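You operate a simulated robot arm through the tools that you are given. There is no shell and no other tool.

You are at the controls of a simulated robot arm. One attempt, no reset.

JOB
Tighten the slipping belt into the green, then test-run the rollers.
Fine: loosen the red knob first and tighten it before the test; the lamp must go green; power off at the end. Where these are worked on the way, their far stop is far enough and under half their travel is too little: red knob.

Only the result counts: the job must be done as asked and must still hold three seconds after the hand-in. Knocking over, shifting, dropping, spilling or breaking anything else fails it.

ROBOT AND FRAMES
A 7-joint arm with a two-finger parallel gripper, fixed in place. Base frame: the origin is at the foot of the arm, x ahead of it, y to its left, z up; the work surface is at about z = 86. Lengths are in cm, angles in rad, forces in N, time in s.
Its first joint turns from -2.601 to 2.601 rad. Payload 3.43 kg.
Tool frame: the origin (TCP) lies between the finger pads and is the grasp point; the fingertips stand 3 cm ahead of it; z points along the fingers, y is the line along which they close. Largest opening 9.4 cm; finger width 2.8, thickness 1; the body of the gripper, 5 by 9.6 cm, starts 5.5 cm behind the TCP.
Orientation is that of the tool frame in the base frame, as a unit quaternion [w, x, y, z]. With the fingers straight down and closing along the base's y, the tool's x points along the base's -x, its y along +y and its z along -z.

CONTROLS
- The arm moves only by the tool step_arm. Its argument "series" is a list of rows, each a list of 3 entries, a list of its own where there are three numbers: the closure, from 0 (fully open) to 1 (shut), then the shift along the base's x, y, z in cm, then the turn, a rotation vector about the base's x, y, z in rad. In form: [[gripper, [x, y, z], [rx, ry, rz]], ...]. A call has 1 to 20 rows; each row shifts and turns the commanded pose from where the row before left it. Rows are played at 5 a second. More than 5 cm and 0.15 rad between two rows, or a gripper value outside its range, and nothing of the call is played. A pose out of reach is approached as far as the arm can. The call stops where the force on the tool passes 40 N (or 10 N more than at its start, if that is more) or the arm is blocked; 0.2 s more then pass. Each finger travels about 4.5 cm/s and halts on what it meets, pressing with about 29 N; the grip force reading is that of the motor and also rises with nothing between the fingers. The clock runs only during rows and for 0.2 s after the last one: add rows that do not move to give the fingers time. The reply holds the time, the measured pose of the TCP, the force on the tool along the base axes, the opening and the grip force, in the units named above and with some noise, with the torque about the TCP (base axes, N m) and any sound that the robot's microphone picked up.
- Cameras (640 x 400 px; columns grow to the right, rows downward): "scene" is fixed at [39.91, 49.87, 169.43]; the picture's right is [0.80, 0.59, 0.00], its down [0.54, -0.73, -0.42] and it looks along [-0.25, 0.34, -0.91] (base axes); focal length 312 px, centre (320, 200). "wrist" rides on the gripper at [7.6, 1.4, -10.2] in the tool frame; the picture's right is [-0.18, 0.98, 0.00], its down [-0.75, -0.14, -0.64] and it looks along [-0.63, -0.12, 0.77] (tool axes); focal length 243 px, centre (320, 200).
- snapshot(camera): a new picture of that camera. It takes no simulated time.
- probe_pixels(camera, pixels): there is no depth. For up to 12 entries [column, row, z] of the newest picture of that camera ("zoom" is the newest enlarged one), the place [x, y] in the base frame at which the ray of that pixel passes the height z, good to about 0.2 cm. It takes no simulated time.
- inspect(camera, box): a new picture of the part [left, top, right, bottom] of that camera's present view, enlarged. It takes no simulated time.
- hand_in(): hands the job in; it is judged then, once.

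Open the gripper and draw the arm clear of the work before you hand the job in, unless the task says otherwise.

The tools are called after "Emit:" as name(argument=value, ...) on one line, values as JSON. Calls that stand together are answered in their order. step_arm: Moves the arm, as the interface text tells. Its arguments: {"type":"object","properties":{"series":{"type":"array"}},"required":["series"]} The other tools are called the same way: snapshot (camera) takes a picture; probe_pixels (camera, pixels) gives the place at which the rays of pixels pass given heights; inspect (camera, box) takes an enlarged picture of a part of a camera's view; hand_in () hands the job in.

At the start:

```text
time_s: 0.0
eef_pos: [37.31, 91.41, 123.35]
orientation: [0.001, 0.0, 1.0, 0.0]
ft_force: [0.9, -0.1, 0.7]
torque: [-0.02, -0.02, 0.01]
gripper_width: 9.41
gripper_force: 0.1
```

scene: 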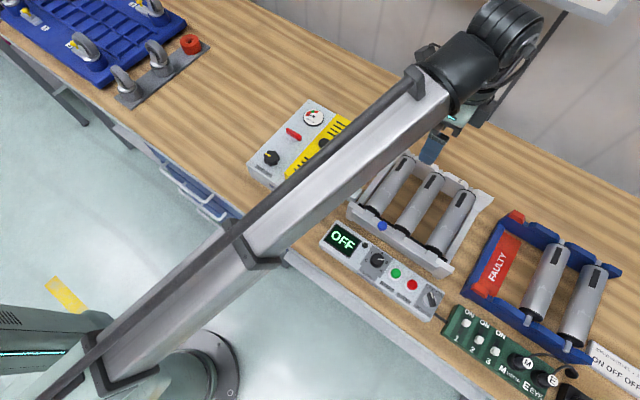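
wrist: 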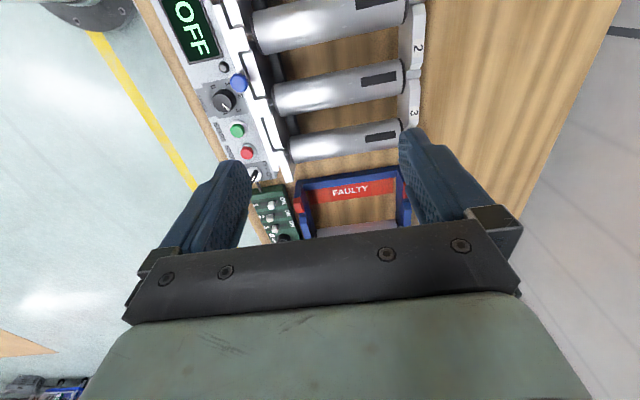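

I start by looking closely at the panel area in the scene camera: the work stations lie around pixels (250-450, 90-330).

Emit:
inspect(camera="scene", box=[230, 80, 390, 200])

Emit:
inspect(camera="scene", box=[310, 140, 500, 330])

Emit:
inspect(camera="scene", box=[430, 200, 640, 400])

Emit:
inspect(camera="scene", box=[0, 0, 220, 140])

Emit:
inspect(camera="wrist", box=[140, 0, 440, 240])

```text
3.33 times, centred on (310, 140) of scene
```

zoom: 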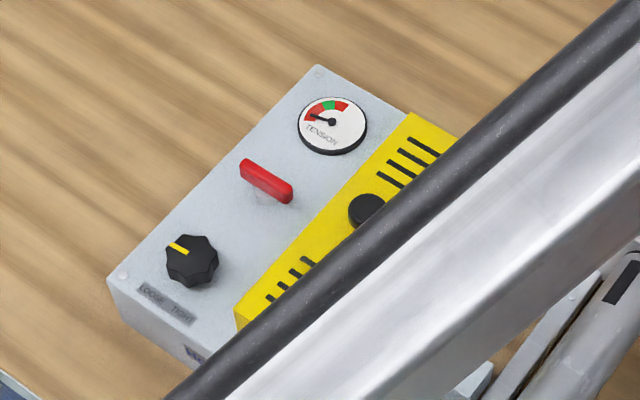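

```text
2.11 times, centred on (405, 235) of scene
```

zoom: 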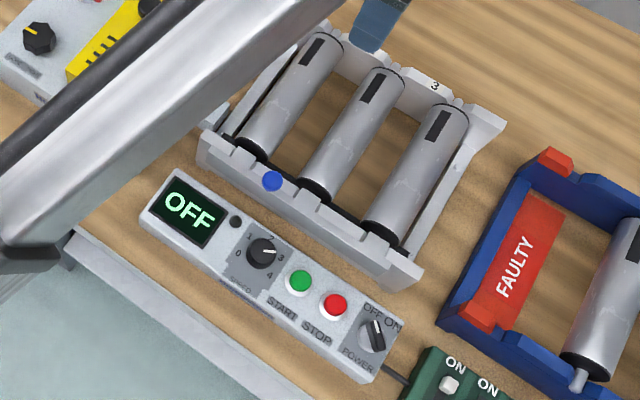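

```text
2.00 times, centred on (535, 300) of scene
```

zoom: 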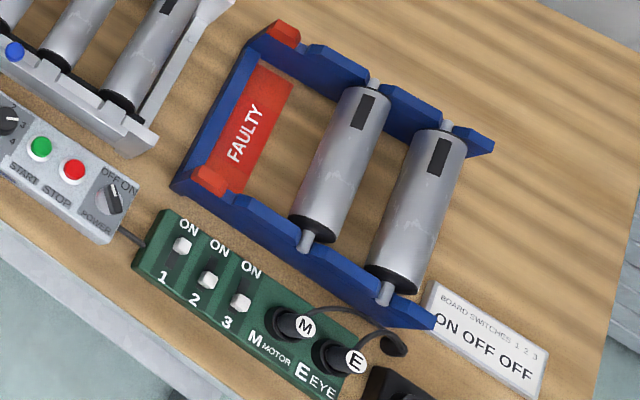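

```text
2.86 times, centred on (110, 70) of scene
```

zoom: 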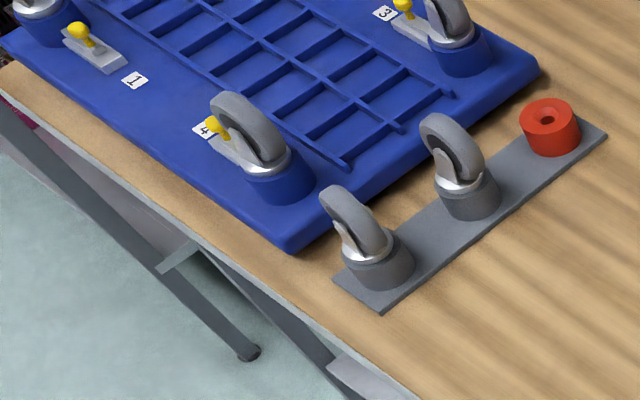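

```text
1.67 times, centred on (290, 120) of wrist
```

zoom: 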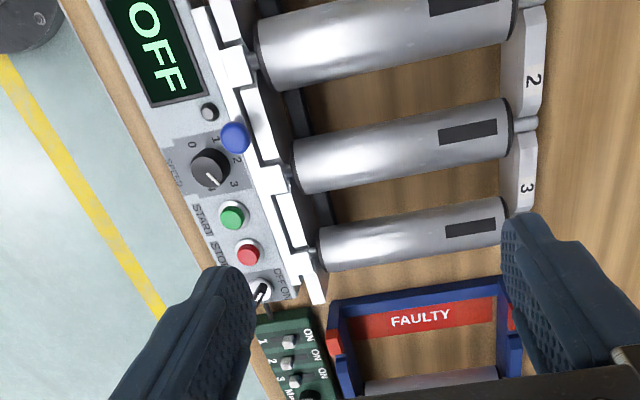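

The arm hides part of the tension box at (300,145). I probe key pixels for positions in the base frame.

Emit:
snapshot(camera="scene")

Emit:
snapshot(camera="wrist")

Emit:
probe_pixels(camera="scene", pixels=[[309, 100, 92], [257, 150, 92], [313, 118, 92], [293, 134, 94], [272, 158, 94], [322, 143, 94], [330, 225, 92], [440, 310, 92], [379, 261, 94], [396, 273, 93], [411, 284, 93], [430, 298, 94]])

Emit:
probe_pixels(camera="wrist", pixels=[[224, 101, 93], [237, 130, 93], [247, 152, 93], [257, 175, 93], [195, 25, 92], [223, 67, 92], [239, 82, 92]])

```text
taken
```

scene: 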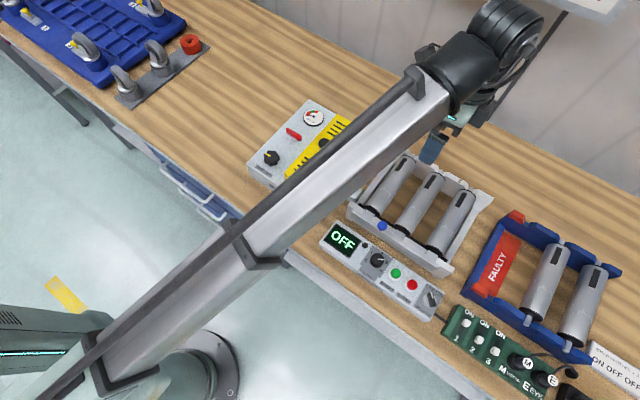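

```text
taken
```

wrist: 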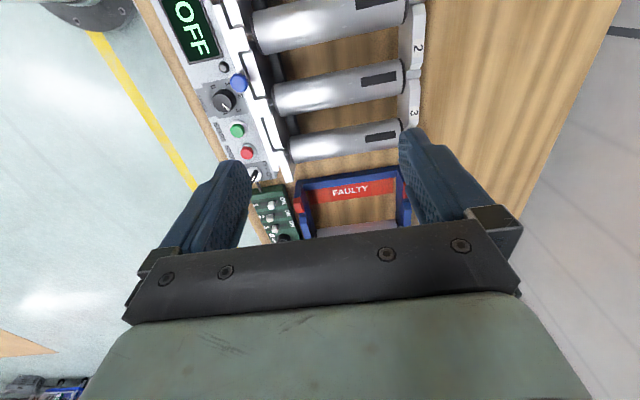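

```text
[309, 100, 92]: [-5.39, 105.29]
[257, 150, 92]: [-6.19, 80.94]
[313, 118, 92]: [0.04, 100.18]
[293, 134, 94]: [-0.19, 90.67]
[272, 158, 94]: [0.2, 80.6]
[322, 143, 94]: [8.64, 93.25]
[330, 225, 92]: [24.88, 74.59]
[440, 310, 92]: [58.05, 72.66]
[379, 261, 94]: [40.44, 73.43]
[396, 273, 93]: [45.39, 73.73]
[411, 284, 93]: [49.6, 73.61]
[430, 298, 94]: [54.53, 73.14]
```

```text
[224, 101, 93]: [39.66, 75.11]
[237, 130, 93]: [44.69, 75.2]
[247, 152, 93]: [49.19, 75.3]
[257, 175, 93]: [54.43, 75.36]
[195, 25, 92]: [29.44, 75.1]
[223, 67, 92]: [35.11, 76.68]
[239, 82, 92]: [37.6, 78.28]
```

The bench stations: tension box around x -6..12, y 78..105; control panel at y≈74, x 25..58. I move the arm left above the tension box at height 123 to view it with the wrist camera.

Emit:
step_arm(series=[[0, [-4, 0, 0], [0, 0, 0]], [0, [-4, 0, 0], [0, 0, 0]], [0, [-4, 0, 0], [0, 0, 0]], [0, [-4, 0, 0], [0, 0, 0]], [0, [-4, 0, 0], [0, 0, 0]], [0, [-4, 0, 0], [0, 0, 0]], [0, [-4, 0, 0], [0, 0, 0]], [0, [-4, 0, 0], [0, 0, 0]], [0, [-2, 0, 0], [0, 0, 0]], [0, [0, 0, 0], [0, 0, 0]], [0, [0, 0, 0], [0, 0, 0]]])

Emit:
snapshot(camera="wrist")

Emit:
snapshot(camera="scene")

```text
time_s: 2.4
eef_pos: [3.25, 91.49, 123.36]
orientation: [0.0, 0.0, 1.0, 0.002]
ft_force: [0.1, 1.0, -0.4]
torque: [-0.03, 0.01, 0.0]
gripper_width: 9.42
gripper_force: 0.0
```

```text
taken
```

wrist: 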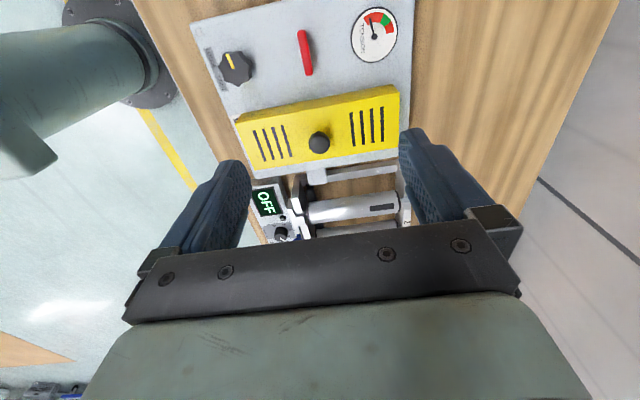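

```text
taken
```

scene: 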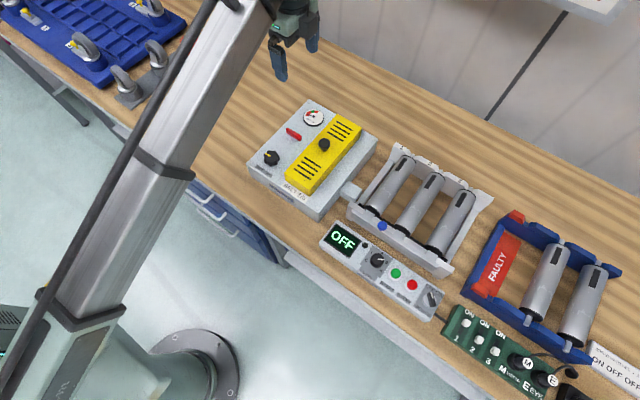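

The tension box is now fully visible in both views. I zoom in on it from both cameras.

Emit:
inspect(camera="wrist", box=[180, 0, 420, 150])

Emit:
inspect(camera="scene", box=[235, 90, 395, 215])

Emit:
inspect(camera="scene", box=[310, 210, 450, 325])

Emit:
inspect(camera="scene", box=[335, 130, 505, 275])

```text
2.67 times, centred on (300, 75) of wrist
```

zoom: 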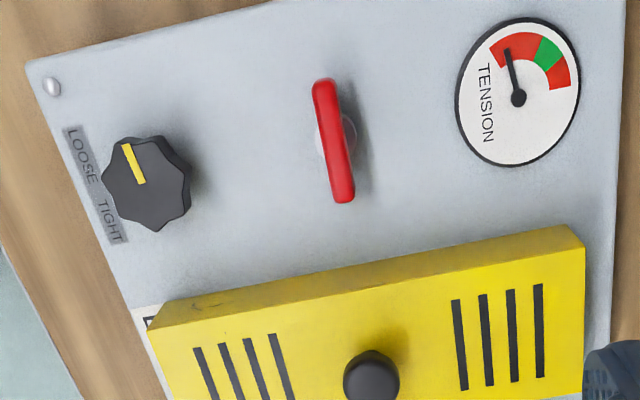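

```text
3.20 times, centred on (315, 152) of scene
```

zoom: 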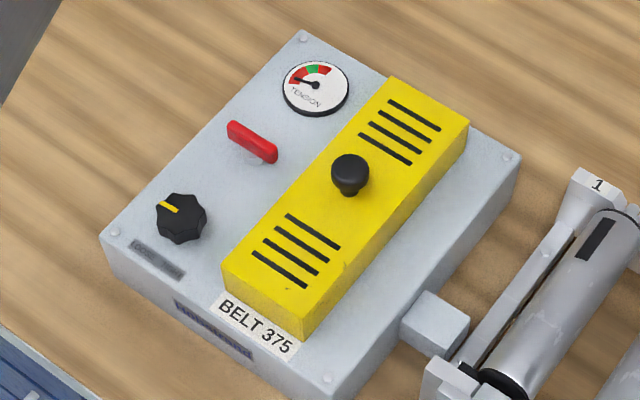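

```text
3.48 times, centred on (380, 268) of scene
```

zoom: 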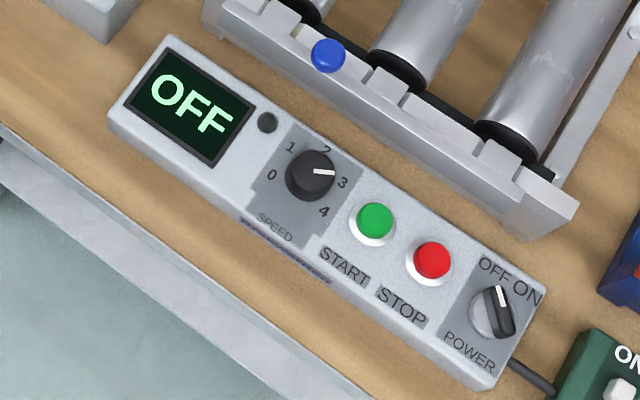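

```text
2.76 times, centred on (420, 202) of scene
```

zoom: 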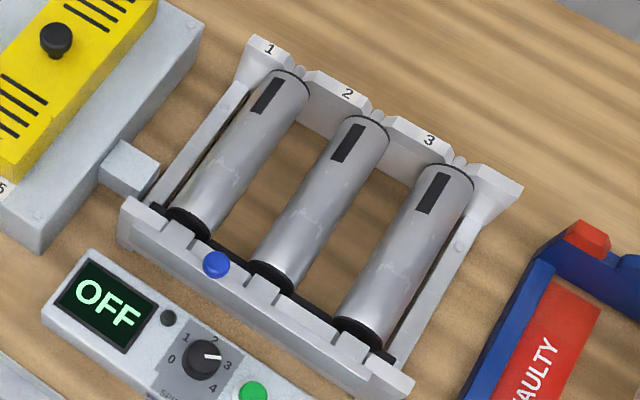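

The box has a red wing knob, a black LOOSE–TIGHT knob with a yellow pointer, a gauge (needle in the left red) and a yellow cover. I triangulate the features with both cameras.

Emit:
probe_pixels(camera="scene", pixels=[[293.7, 133.9, 92], [293.7, 133.9, 98], [271.9, 158.2, 92], [271.9, 158.2, 98], [313.7, 116.7, 90], [313.7, 116.7, 96], [250.6, 161.7, 90], [250.6, 161.7, 96], [324.4, 145, 96], [324.4, 145, 102], [310, 102, 90], [310, 102, 96]])

Emit:
probe_pixels(camera="wrist", pixels=[[305.6, 52.5, 92], [305.6, 52.5, 98], [235, 68.6, 92], [235, 68.6, 98], [374, 36, 90], [374, 36, 96], [199.5, 32.6, 90], [199.5, 32.6, 96], [319, 142, 96], [319, 142, 102]])

```text
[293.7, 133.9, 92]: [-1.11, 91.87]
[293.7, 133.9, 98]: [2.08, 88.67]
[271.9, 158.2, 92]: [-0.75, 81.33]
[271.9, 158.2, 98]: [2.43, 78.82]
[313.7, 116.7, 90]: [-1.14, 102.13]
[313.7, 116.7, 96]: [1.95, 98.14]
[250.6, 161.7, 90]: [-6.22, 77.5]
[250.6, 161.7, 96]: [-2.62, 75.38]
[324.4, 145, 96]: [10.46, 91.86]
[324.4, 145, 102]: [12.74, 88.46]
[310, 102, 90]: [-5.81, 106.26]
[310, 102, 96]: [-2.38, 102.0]
```

```text
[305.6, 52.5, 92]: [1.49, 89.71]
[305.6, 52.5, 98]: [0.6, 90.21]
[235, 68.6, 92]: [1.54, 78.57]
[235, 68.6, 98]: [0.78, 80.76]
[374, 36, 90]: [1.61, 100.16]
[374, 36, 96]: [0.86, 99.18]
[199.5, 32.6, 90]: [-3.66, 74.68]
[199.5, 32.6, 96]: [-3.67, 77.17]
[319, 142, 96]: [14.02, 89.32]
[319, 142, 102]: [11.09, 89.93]
```

Triangulation: red wing at about (0.9, 89.9, 95.8), black tension knob at (1.1, 79.85, 95.5), gauge (1.1, 99.4, 94.3), cover knob top about (12, 89.6, 100). I descend above the red wing to z≈107 for a closer look.

Emit:
step_arm(series=[[0, [-1.2, -0.8, -3.5], [0, 0, 0]], [0, [-1.1, -0.8, -3.5], [0, 0, 0]], [0, [0, 0, -3.5], [0, 0, 0]], [0, [0, 0, -3], [0, 0, 0]], [0, [0, 0, -2.5], [0, 0, 0]], [0, [0, 0, 0], [0, 0, 0]], [0, [0, 0, 0], [0, 0, 0]]])

Emit:
snapshot(camera="wrist")

Emit:
inspect(camera="wrist", box=[220, 0, 460, 150])

Emit:
inspect(camera="scene", box=[235, 90, 395, 215])

```text
time_s: 4.0
eef_pos: [0.89, 89.82, 107.43]
orientation: [0.001, -0.001, 1.0, 0.0]
ft_force: [0.2, 0.2, -0.1]
torque: [-0.01, 0.0, 0.0]
gripper_width: 9.41
gripper_force: 0.0
```

```text
taken
```

wrist: 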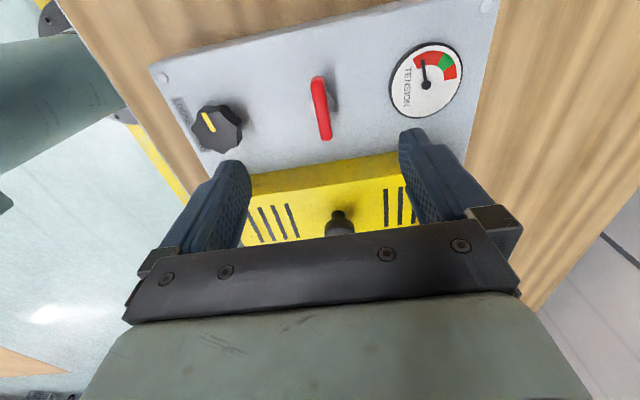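

```text
2.67 times, centred on (340, 75) of wrist
```

zoom: 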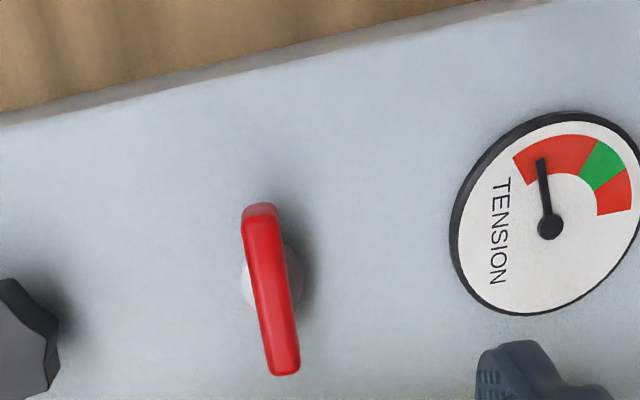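

```text
3.20 times, centred on (315, 152) of scene
```

zoom: 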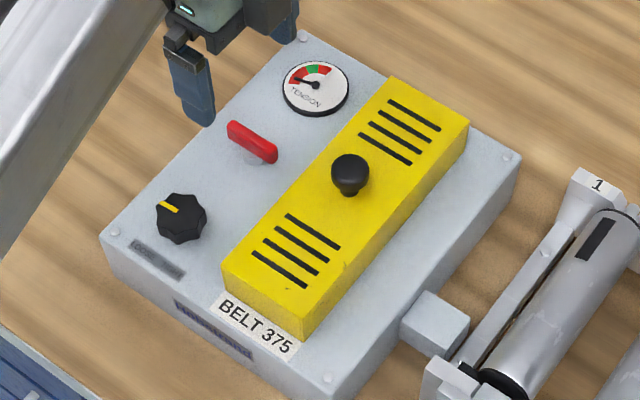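

The red wing spans wrist pixels (317,78)–(326,139). I probe its ends at several heights to place the grip.

Emit:
probe_pixels(camera="wrist", pixels=[[317.5, 79, 96], [326, 139, 96], [321.6, 109, 96], [321.6, 109, 98], [321.6, 109, 94], [216, 128, 96], [216, 128, 94], [216, 128, 98], [426, 85, 94], [426, 85, 92], [164, 78, 92], [164, 78, 94]])

Emit:
probe_pixels(camera="scene", pixels=[[287.5, 128.5, 96], [301, 138.5, 96], [293.9, 134, 96], [293.9, 134, 98], [271.9, 158.2, 96], [271.9, 158.2, 98]])

```text
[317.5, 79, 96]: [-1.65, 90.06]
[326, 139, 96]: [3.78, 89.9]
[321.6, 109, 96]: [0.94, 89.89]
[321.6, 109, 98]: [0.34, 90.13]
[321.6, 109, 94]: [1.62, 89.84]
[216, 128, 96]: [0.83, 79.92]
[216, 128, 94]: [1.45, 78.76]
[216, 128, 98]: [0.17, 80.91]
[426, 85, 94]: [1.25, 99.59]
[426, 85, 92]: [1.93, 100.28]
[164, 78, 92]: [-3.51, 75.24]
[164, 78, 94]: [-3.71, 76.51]
```

```text
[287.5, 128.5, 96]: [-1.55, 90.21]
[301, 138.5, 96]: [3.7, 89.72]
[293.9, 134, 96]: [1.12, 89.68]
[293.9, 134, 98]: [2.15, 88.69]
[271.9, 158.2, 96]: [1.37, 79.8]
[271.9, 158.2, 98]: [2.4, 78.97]
```

The wing lies along x, centred (1.05, 89.9), top ≈ z 96, box face ≈ z 94. I descend to TCP z≈97.7 with fingers open along y, then close on the wing.

Emit:
step_arm(series=[[0, [0.15, 0.08, -3], [0, 0, 0]], [0, [0, 0, -3], [0, 0, 0]], [0, [0, 0, -2.2], [0, 0, 0]], [0, [0, 0, -1.5], [0, 0, 0]], [0, [0, 0, 0], [0, 0, 0]], [0, [0, 0, 0], [0, 0, 0]]])

Emit:
snapshot(camera="wrist")

Emit:
inspect(camera="scene", box=[235, 90, 395, 215])

```text
time_s: 5.4
eef_pos: [1.09, 90.06, 97.56]
orientation: [0.0, 0.0, 1.0, 0.0]
ft_force: [0.4, 0.1, -0.7]
torque: [0.0, -0.01, 0.0]
gripper_width: 9.39
gripper_force: 0.1
```

```text
taken
```

wrist: 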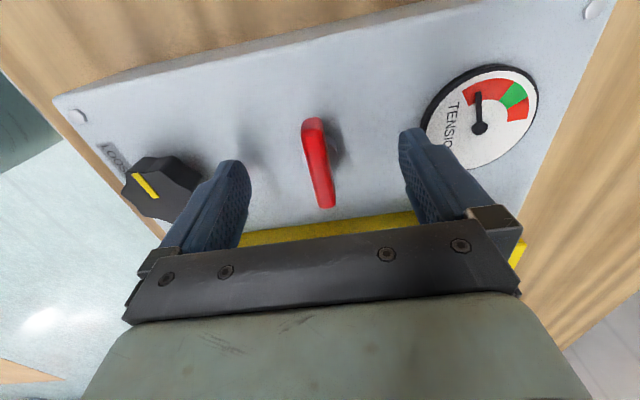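

```text
3.20 times, centred on (315, 152) of scene
```

zoom: 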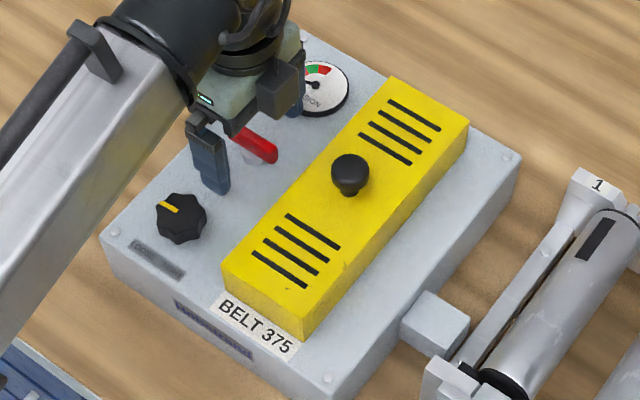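

The wing at (320,165) is centred between the fingers. I close the gripper with still rows.

Emit:
step_arm(series=[[0.5, [0, 0, 0], [0, 0, 0]], [0.7, [0, 0, 0], [0, 0, 0]], [1, [0, 0, 0], [0, 0, 0]], [1, [0, 0, 0], [0, 0, 0]], [1, [0, 0, 0], [0, 0, 0]], [1, [0, 0, 0], [0, 0, 0]], [1, [0, 0, 0], [0, 0, 0]]])

Emit:
snapshot(camera="wrist")

```text
time_s: 7.0
eef_pos: [1.14, 90.07, 97.7]
orientation: [0.0, 0.0, 1.0, 0.0]
ft_force: [-0.6, 1.3, 1.2]
torque: [0.08, 0.03, -0.04]
gripper_width: 2.14
gripper_force: 44.5
```

```text
taken
```

wrist: 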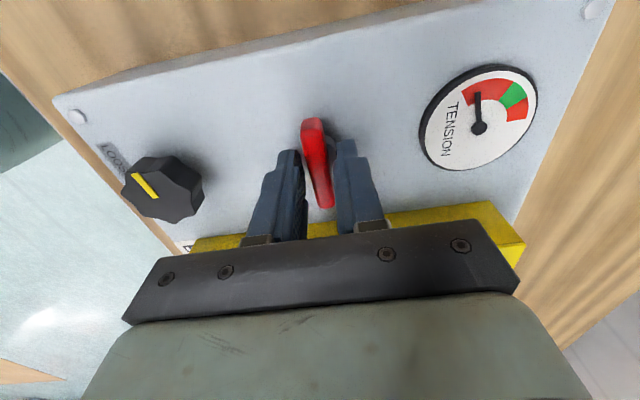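

The width of 2.14 suggests the fingertips closed on the round hub beneath the wing. I open slightly, rise 0.8 cm and close again to hold the wing itself.

Emit:
step_arm(series=[[0.6, [0, 0, 0], [0, 0, 0]], [0.6, [0, 0, 0], [0, 0, 0]], [0.6, [-0.05, -0.1, 0.8], [0, 0, 0]], [0.6, [0, 0, 0], [0, 0, 0]], [1, [0, 0, 0], [0, 0, 0]], [1, [0, 0, 0], [0, 0, 0]], [1, [0, 0, 0], [0, 0, 0]], [1, [0, 0, 0], [0, 0, 0]], [1, [0, 0, 0], [0, 0, 0]]])

Emit:
snapshot(camera="wrist")

Emit:
inspect(camera="scene", box=[255, 100, 335, 170])

```text
time_s: 9.0
eef_pos: [1.07, 90.06, 98.44]
orientation: [0.0, 0.0, 1.0, 0.0]
ft_force: [-1.1, 14.9, 1.8]
torque: [0.27, -0.03, 0.0]
gripper_width: 1.18
gripper_force: 44.8
```

```text
taken
```

wrist: 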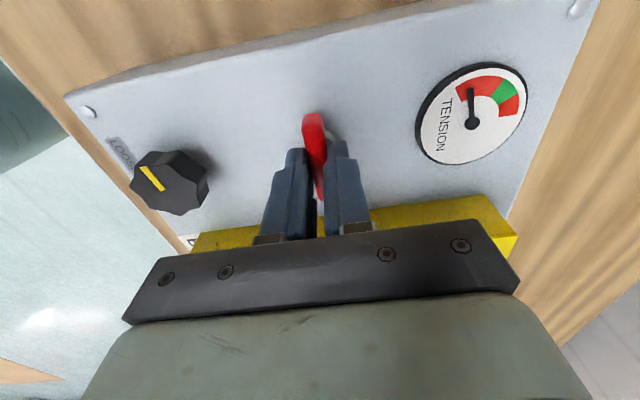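

```text
5.71 times, centred on (295, 135) of scene
```

zoom: 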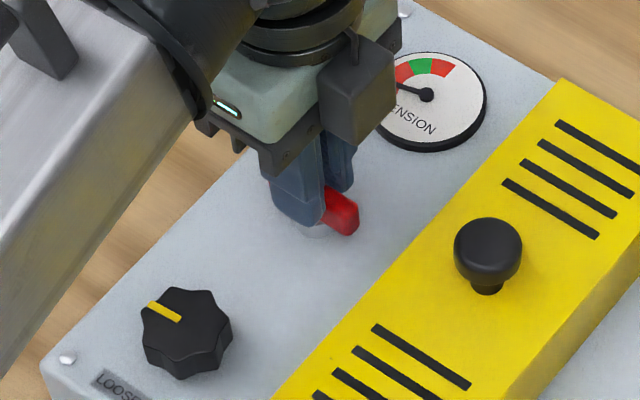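

Width 1.18: the wing itself is held, with a 15 N side load from my 0.1 cm shift. I undo that shift and turn counter-clockwise (loosening) by a small test amount.

Emit:
step_arm(series=[[1, [0, 0.1, 0], [0, 0, 0]], [1, [0, 0, 0], [0, 0, 0.08]], [1, [0, 0, 0], [0, 0, 0.08]], [1, [0, 0, 0], [0, 0, 0.08]], [1, [0, 0, 0], [0, 0, 0]]])

Emit:
snapshot(camera="wrist")

```text
time_s: 10.2
eef_pos: [1.15, 90.0, 98.46]
orientation: [0.0, -0.121, 0.993, 0.0]
ft_force: [1.4, 12.6, 4.2]
torque: [0.27, 0.13, -0.02]
gripper_width: 1.14
gripper_force: 44.9
```

```text
taken
```

wrist: 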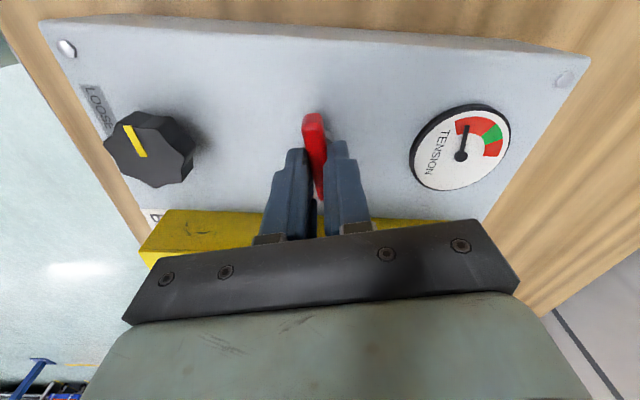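

The wing turns freely counter-clockwise with the gripper (torque z ≈ 0). I continue turning toward its far stop.

Emit:
step_arm(series=[[1, [0, 0.1, 0], [0, 0, 0.1]], [1, [0, 0, 0], [0, 0, 0.1]], [1, [0, 0, 0], [0, 0, 0.1]], [1, [0, 0, 0], [0, 0, 0.1]], [1, [0, 0, 0], [0, 0, 0.1]], [1, [0, 0, 0], [0, 0, 0]]])

Emit:
snapshot(camera="wrist")

Emit:
inspect(camera="scene", box=[255, 100, 335, 170])

```text
time_s: 11.6
eef_pos: [1.03, 89.96, 98.39]
orientation: [0.0, -0.361, 0.932, 0.001]
ft_force: [0.2, 0.8, 3.4]
torque: [0.34, -0.34, 0.01]
gripper_width: 1.18
gripper_force: 44.6
```

```text
taken
```

wrist: 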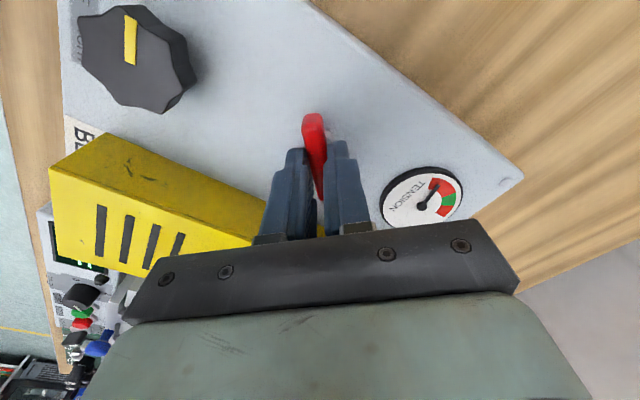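

```text
5.71 times, centred on (295, 135) of scene
```

zoom: 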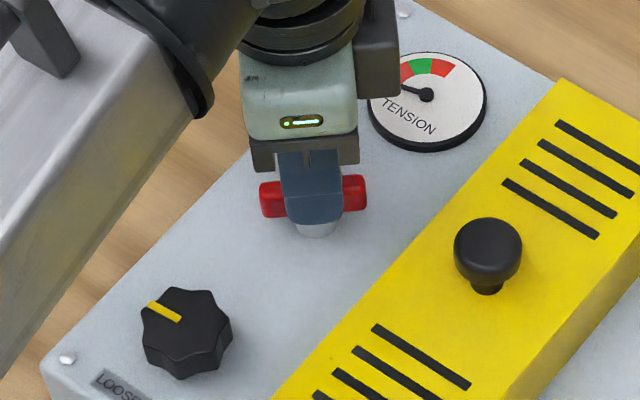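

The wing has turned about 0.74 rad and still moves freely. I keep turning.

Emit:
step_arm(series=[[1, [0, 0, 0], [0, 0, 0.1]], [1, [0, 0, 0], [0, 0, 0.1]], [1, [0, 0, 0], [0, 0, 0.1]], [1, [0, 0, 0], [0, 0, 0.1]], [1, [0, 0, 0], [0, 0, 0.1]], [1, [0, 0, 0], [0, 0, 0.1]], [1, [0, 0, 0], [0, 0, 0]]])

Emit:
inspect(camera="scene", box=[255, 100, 335, 170])

```text
time_s: 13.2
eef_pos: [1.09, 90.01, 98.55]
orientation: [0.0, -0.621, 0.784, 0.0]
ft_force: [-5.3, -6.5, -5.3]
torque: [0.96, -0.1, 0.04]
gripper_width: 1.2
gripper_force: 45.1
```

```text
5.71 times, centred on (295, 135) of scene
```

zoom: 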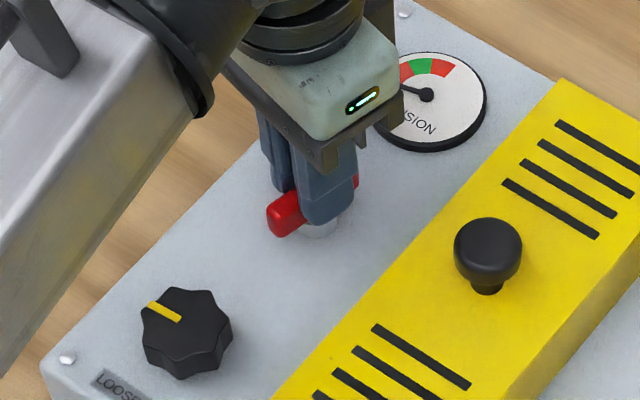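

At 1.34 rad a sideways torque (0.96 N m about x) is building; I check the wrist view and continue with smaller steps.

Emit:
step_arm(series=[[1, [0, 0, 0], [0, 0, 0.06]], [1, [0, 0, 0], [0, 0, 0.06]], [1, [0, 0, 0], [0, 0, 0.06]], [1, [0, 0, 0], [0, 0, 0]]])

Emit:
snapshot(camera="wrist")

Emit:
inspect(camera="scene", box=[255, 100, 335, 170])

```text
time_s: 14.2
eef_pos: [1.09, 90.06, 98.41]
orientation: [-0.001, -0.689, 0.724, 0.0]
ft_force: [-5.7, -7.9, -6.7]
torque: [0.04, 0.12, 0.03]
gripper_width: 1.2
gripper_force: 44.5
```

```text
taken
```

wrist: 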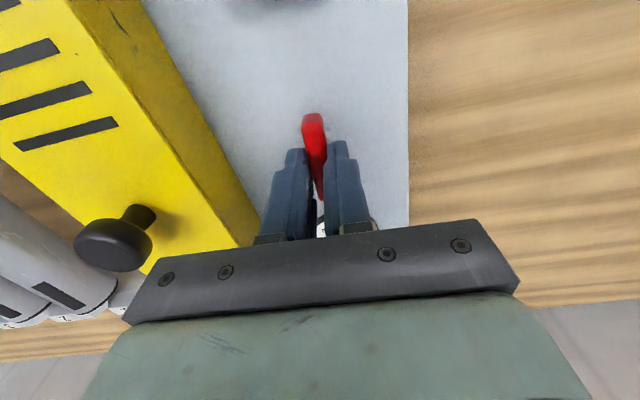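

```text
5.71 times, centred on (295, 135) of scene
```

zoom: 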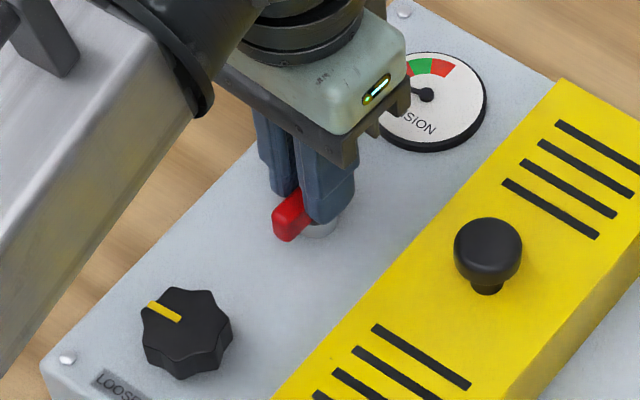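

The wing has reached about 1.52 rad with no opposing torque. I continue with 0.08 rad steps, watching torque z.

Emit:
step_arm(series=[[1, [0, 0, 0], [0, 0, 0.08]], [1, [0, 0, 0], [0, 0, 0.08]], [1, [0, 0, 0], [0, 0, 0.08]], [1, [0, 0, 0], [0, 0, 0]]])

Emit:
snapshot(camera="wrist")

Emit:
inspect(camera="scene", box=[255, 100, 335, 170])

```text
time_s: 15.2
eef_pos: [1.05, 90.17, 98.42]
orientation: [0.0, 0.77, -0.638, 0.0]
ft_force: [-8.2, 2.0, -0.9]
torque: [-0.39, 0.24, -1.64]
gripper_width: 1.68
gripper_force: 45.0
```

```text
taken
```

wrist: 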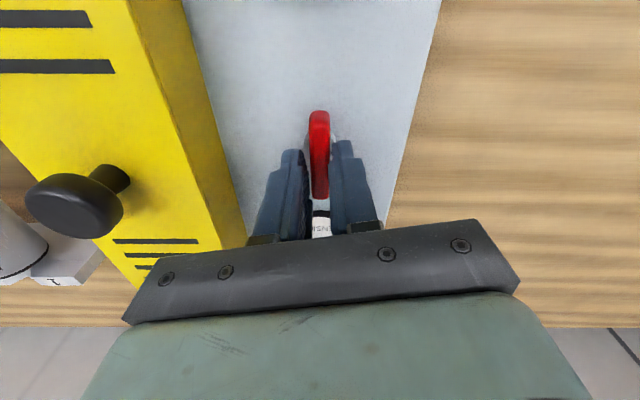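

```text
5.71 times, centred on (295, 135) of scene
```

zoom: 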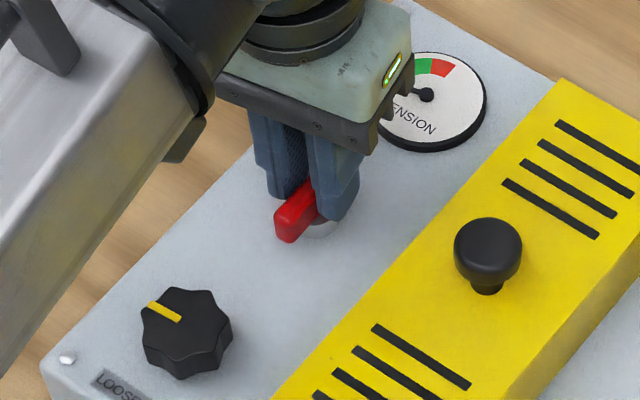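

Torque z −1.64 and width 1.68 show the wing has hit its far stop at about π/2. I turn back 0.15 to unload, open partly and rise.

Emit:
step_arm(series=[[1, [0, 0, 0], [0, 0, -0.1]], [1, [0, 0, 0], [0, 0, -0.07]], [1, [0, 0, 0], [0, 0, 0]], [0.5, [0, 0, 0], [0, 0, 0]], [0.5, [0, 0, 0], [0, 0, 0]], [0.5, [0, 0, 0], [0, 0, 0]], [0.5, [0, 0, 2], [0, 0, 0]], [0.5, [0, 0, 3], [0, 0, 0]], [0.5, [0, 0, 3], [0, 0, 0]], [0.5, [0, 0, 0], [0, 0, 0]]])

Emit:
snapshot(camera="wrist")

Emit:
inspect(camera="scene", box=[235, 90, 395, 215])

Emit:
probe_pixels(camera="scene", pixels=[[284.4, 172.3, 98], [336.2, 113.9, 98], [284.4, 172.3, 97]])

```text
time_s: 17.4
eef_pos: [0.89, 90.03, 106.5]
orientation: [0.0, 0.714, -0.7, -0.001]
ft_force: [0.0, -0.5, 0.7]
torque: [-0.04, 0.01, 0.0]
gripper_width: 4.68
gripper_force: 0.0
```

```text
taken
```

wrist: 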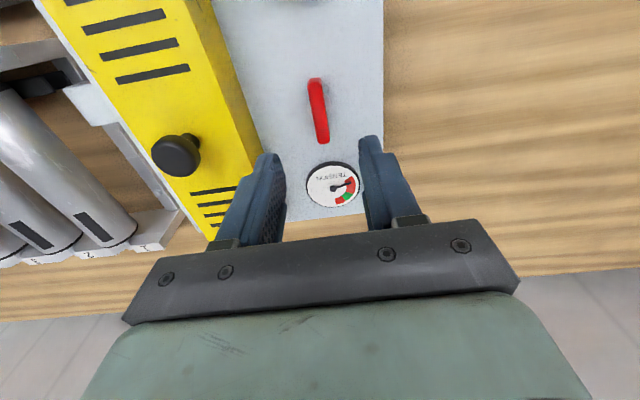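

```text
3.20 times, centred on (315, 152) of scene
```

zoom: 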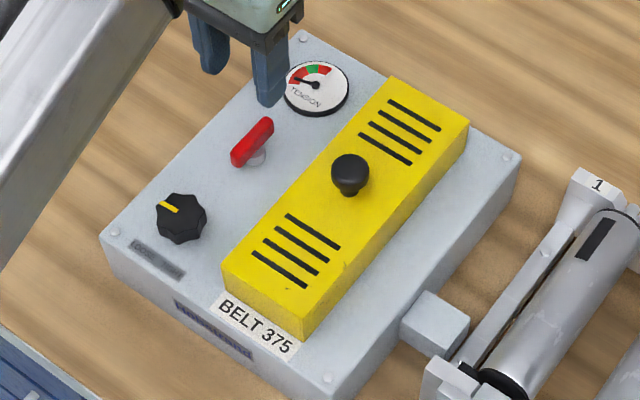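

```text
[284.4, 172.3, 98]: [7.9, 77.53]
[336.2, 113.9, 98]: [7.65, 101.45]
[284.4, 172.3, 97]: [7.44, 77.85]
```

The red wing now lies along y (loosened). Next I move over the black tension knob at (1.1, 79.85), staying at z≈106, keeping this yaw so a clockwise turn has room.

Emit:
step_arm(series=[[0.3, [0.1, -3.5, 0], [0, 0, 0]], [0.3, [0.1, -3.5, 0], [0, 0, 0]], [0.3, [0, -3.2, 0], [0, 0, 0]], [0.3, [0, 0, 0], [0, 0, 0]], [0.3, [0, 0, 0], [0, 0, 0]]])

Emit:
snapshot(camera="wrist")

Emit:
inspect(camera="scene", box=[235, 90, 395, 215])

```text
time_s: 18.6
eef_pos: [1.37, 79.78, 106.58]
orientation: [0.0, 0.713, -0.701, 0.001]
ft_force: [0.8, 0.4, -0.9]
torque: [-0.01, -0.02, -0.01]
gripper_width: 6.57
gripper_force: 0.1
```

```text
taken
```

wrist: 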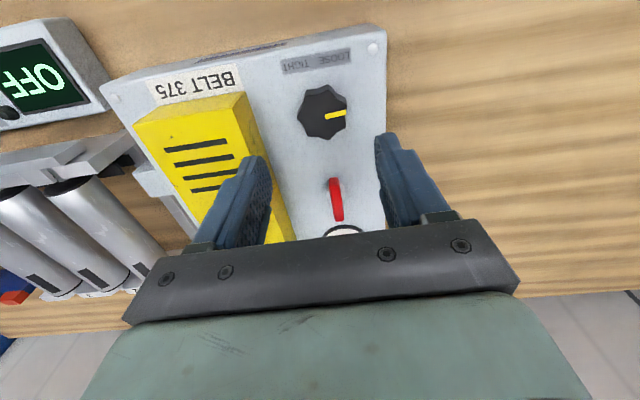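

```text
3.20 times, centred on (315, 152) of scene
```

zoom: 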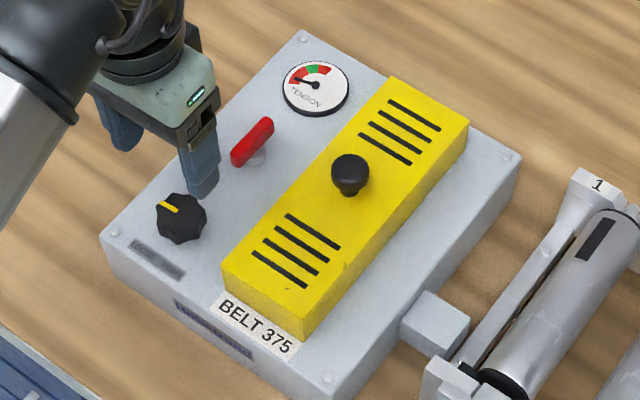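

Emit:
inspect(camera="wrist", box=[260, 30, 400, 160])

Emit:
probe_pixels(camera="wrist", pixels=[[323, 111, 95], [323, 111, 96], [323, 111, 97], [345, 113, 96], [298, 115, 96], [322, 87, 96], [322, 137, 95]])

Emit:
probe_pixels(camera="scene", pixels=[[271.9, 156.5, 95], [271.9, 156.5, 96], [271.9, 156.5, 97]])

```text
3.08 times, centred on (330, 95) of wrist
```

zoom: 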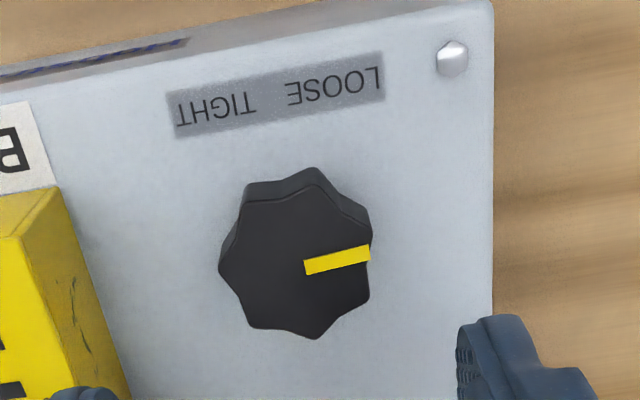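

```text
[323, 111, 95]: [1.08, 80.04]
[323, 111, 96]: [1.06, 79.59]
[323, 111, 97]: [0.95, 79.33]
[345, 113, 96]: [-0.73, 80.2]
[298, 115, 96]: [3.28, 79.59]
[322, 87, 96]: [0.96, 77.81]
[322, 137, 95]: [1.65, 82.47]
```

```text
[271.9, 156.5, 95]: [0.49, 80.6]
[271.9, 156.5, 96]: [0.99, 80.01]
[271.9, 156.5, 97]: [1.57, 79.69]
```

The black knob is centred about (1.1, 79.8), top z≈96, about 4 cm across, pointer toward −x. I descend to z≈97.7 with a 6.6 cm opening.

Emit:
step_arm(series=[[0.3, [-0.2, 0.05, -3], [0, 0, 0]], [0.3, [0, 0, -3], [0, 0, 0]], [0.3, [0, 0, -1.7], [0, 0, 0]], [0.3, [0, 0, -1.2], [0, 0, 0]], [0.3, [0, 0, 0], [0, 0, 0]], [0.3, [0, 0, 0], [0, 0, 0]]])

Emit:
snapshot(camera="wrist")

Emit:
inspect(camera="scene", box=[235, 90, 395, 215])

```text
time_s: 20.0
eef_pos: [1.05, 79.92, 97.57]
orientation: [0.0, 0.714, -0.7, 0.0]
ft_force: [-0.8, 0.5, -0.6]
torque: [0.02, 0.0, 0.03]
gripper_width: 6.58
gripper_force: 0.0
```

```text
taken
```

wrist: 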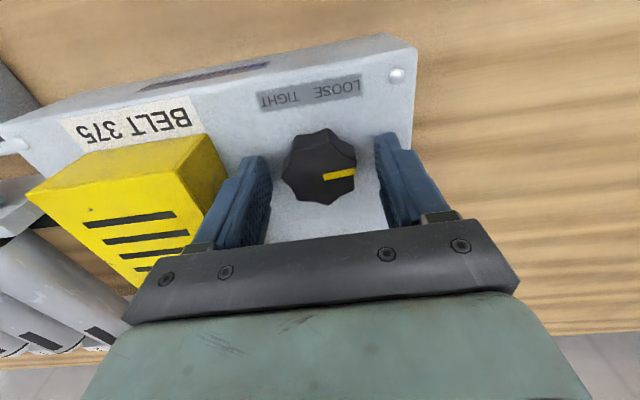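

```text
3.20 times, centred on (315, 152) of scene
```

zoom: 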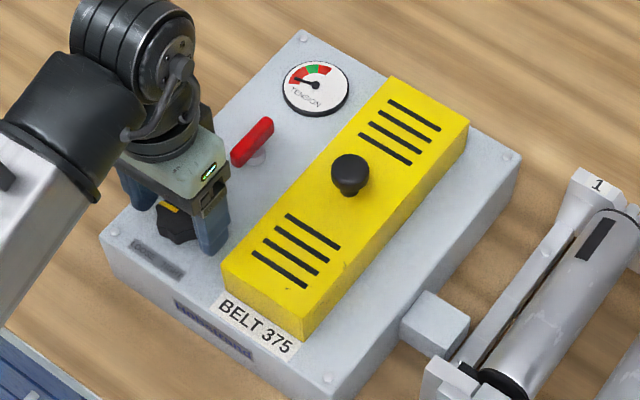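

The knob (center ≈ (320,165)) sits between the fingers and the gauge is visible in the scene camera. I close on it.

Emit:
step_arm(series=[[0.5, [0, 0, 0], [0, 0, 0]], [0.7, [0, 0, 0], [0, 0, 0]], [1, [0, 0, 0], [0, 0, 0]], [1, [0, 0, 0], [0, 0, 0]], [1, [0, 0, 0], [0, 0, 0]]])

Emit:
snapshot(camera="wrist")

Emit:
inspect(camera="scene", box=[280, 95, 350, 135])

```text
time_s: 21.2
eef_pos: [1.01, 79.92, 97.69]
orientation: [0.0, 0.714, -0.7, 0.0]
ft_force: [5.0, 0.4, -0.2]
torque: [0.1, -0.18, -0.01]
gripper_width: 4.31
gripper_force: 45.1
```

```text
taken
```

wrist: 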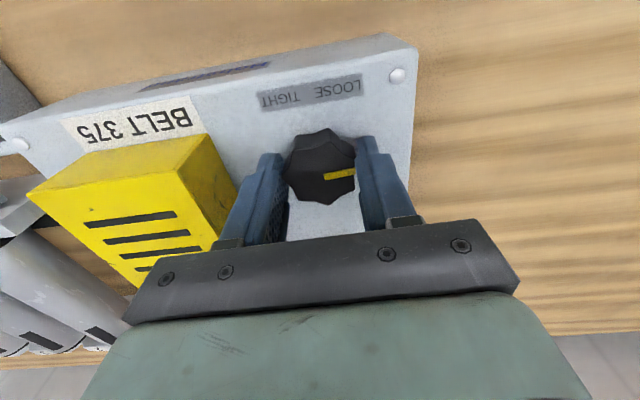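

```text
9.14 times, centred on (315, 115) of scene
```

zoom: 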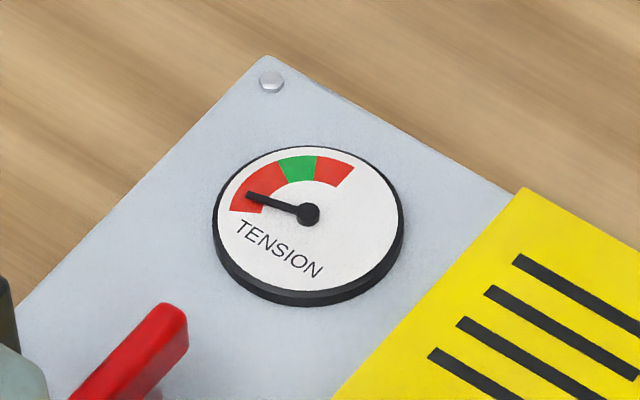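

Gripped (4.31 cm); the gauge is clearly visible, needle in left red. I turn the knob clockwise 0.24 rad as a test and watch the needle.

Emit:
step_arm(series=[[1, [0, 0, 0], [0, 0, -0.08]], [1, [0, 0, 0], [0, 0, -0.08]], [1, [0, 0, 0], [0, 0, -0.08]], [1, [0, 0, 0], [0, 0, 0]]])

Emit:
snapshot(camera="wrist")

Emit:
inspect(camera="scene", box=[280, 95, 350, 135])

```text
time_s: 22.2
eef_pos: [0.95, 79.87, 97.58]
orientation: [-0.001, -0.624, 0.781, 0.001]
ft_force: [-2.8, 3.2, 4.2]
torque: [-0.58, -0.37, 0.03]
gripper_width: 4.34
gripper_force: 45.0
```

```text
taken
```

wrist: 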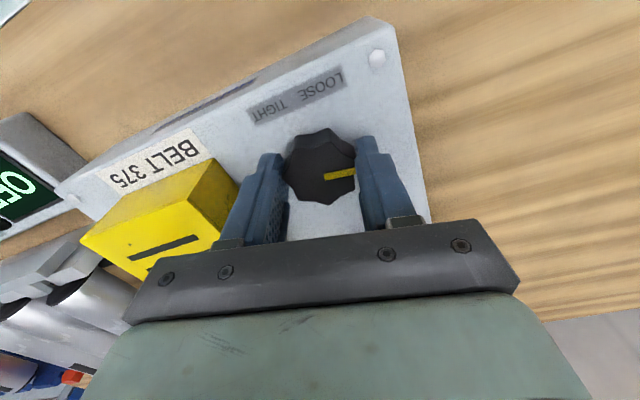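

```text
9.14 times, centred on (315, 115) of scene
```

zoom: 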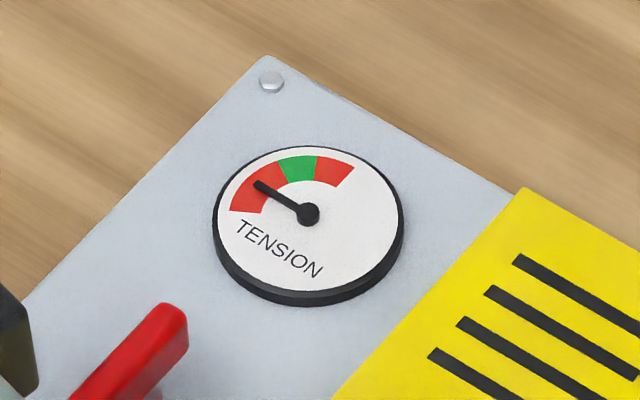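

Clockwise raises the needle (tip from (250,195) to (257,185)). I continue clockwise 0.5 rad and check.

Emit:
step_arm(series=[[1, [0, 0, 0], [0, 0, -0.1]], [1, [0, 0, 0], [0, 0, -0.1]], [1, [0, 0, 0], [0, 0, -0.1]], [1, [0, 0, 0], [0, 0, -0.1]], [1, [0, 0, 0], [0, 0, -0.1]], [1, [0, 0, 0], [0, 0, 0]]])

Emit:
inspect(camera="scene", box=[280, 95, 350, 135])

```text
time_s: 23.6
eef_pos: [1.05, 79.91, 97.51]
orientation: [-0.001, -0.412, 0.911, 0.001]
ft_force: [-12.7, 2.0, 8.4]
torque: [0.54, 0.21, 0.01]
gripper_width: 4.35
gripper_force: 45.4
```

```text
9.14 times, centred on (315, 115) of scene
```

zoom: 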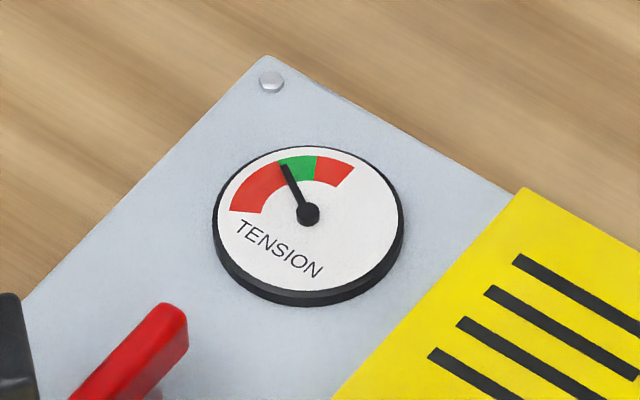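

The needle tip (285,165) is just entering green (band from (278,163) to (315,157)). I turn 0.2 rad more to center it.

Emit:
step_arm(series=[[1, [0, 0, 0], [0, 0, -0.07]], [1, [0, 0, 0], [0, 0, -0.07]], [1, [0, 0, 0], [0, 0, -0.06]], [1, [0, 0, 0], [0, 0, 0]]])

Emit:
inspect(camera="scene", box=[280, 95, 350, 135])

Emit:
snapshot(camera="wrist")

```text
time_s: 24.6
eef_pos: [0.95, 79.93, 97.57]
orientation: [0.0, -0.319, 0.948, 0.0]
ft_force: [-17.6, 3.7, 3.9]
torque: [0.79, 0.16, 0.01]
gripper_width: 4.36
gripper_force: 45.3
```

```text
9.14 times, centred on (315, 115) of scene
```

zoom: 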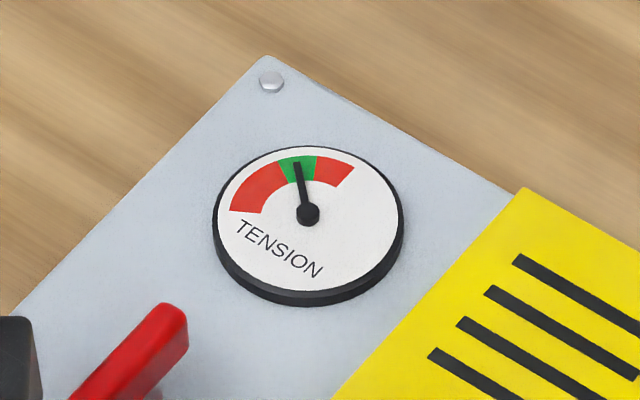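

```text
taken
```

wrist: 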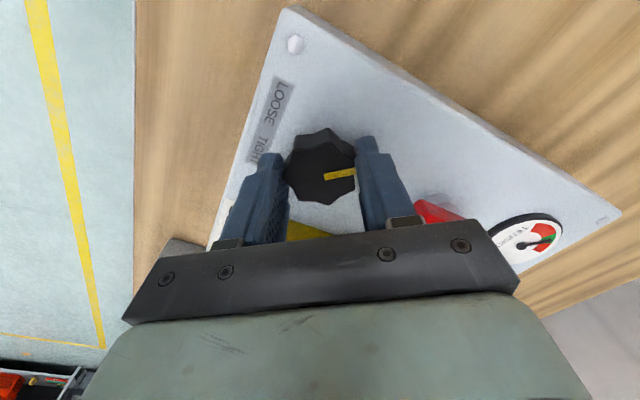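

The needle is centred in green at (297,165). I relieve the small side load, open and rise.

Emit:
step_arm(series=[[1, [-0.08, 0, 0], [0, 0, 0]], [0.3, [0, 0, 0], [0, 0, 0]], [0.3, [0, 0, 0], [0, 0, 0]], [0.3, [0, 0, 0], [0, 0, 0]], [0.3, [0, 0, 2], [0, 0, 0]], [0.3, [0, 0, 3], [0, 0, 0]], [0.3, [0, 0, 3], [0, 0, 0]], [0.3, [0, 0, 0], [0, 0, 0]]])

Emit:
inspect(camera="scene", box=[235, 90, 395, 215])

Emit:
inspect(camera="scene", box=[280, 95, 350, 135])

Emit:
snapshot(camera="wrist")

```text
time_s: 26.4
eef_pos: [1.03, 79.82, 105.69]
orientation: [0.001, -0.319, 0.948, 0.0]
ft_force: [-1.5, 0.2, 0.1]
torque: [0.03, 0.03, 0.01]
gripper_width: 6.58
gripper_force: 0.1
```

```text
3.20 times, centred on (315, 152) of scene
```

zoom: 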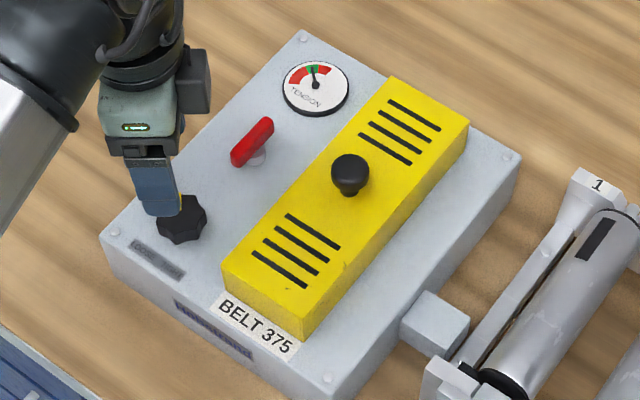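

```text
9.14 times, centred on (315, 115) of scene
```

zoom: 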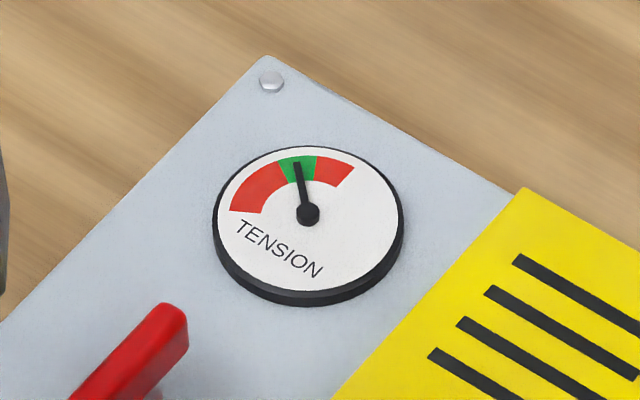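

```text
taken
```

wrist: 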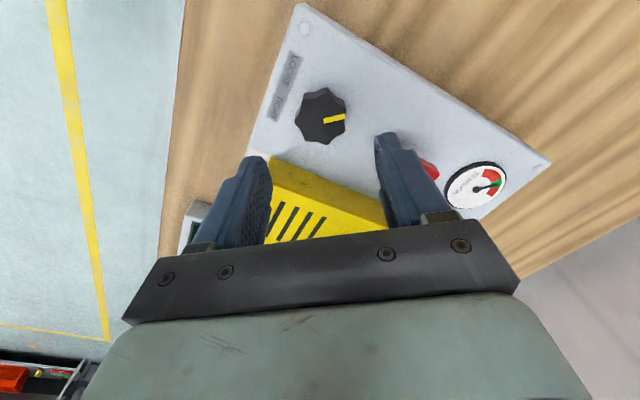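

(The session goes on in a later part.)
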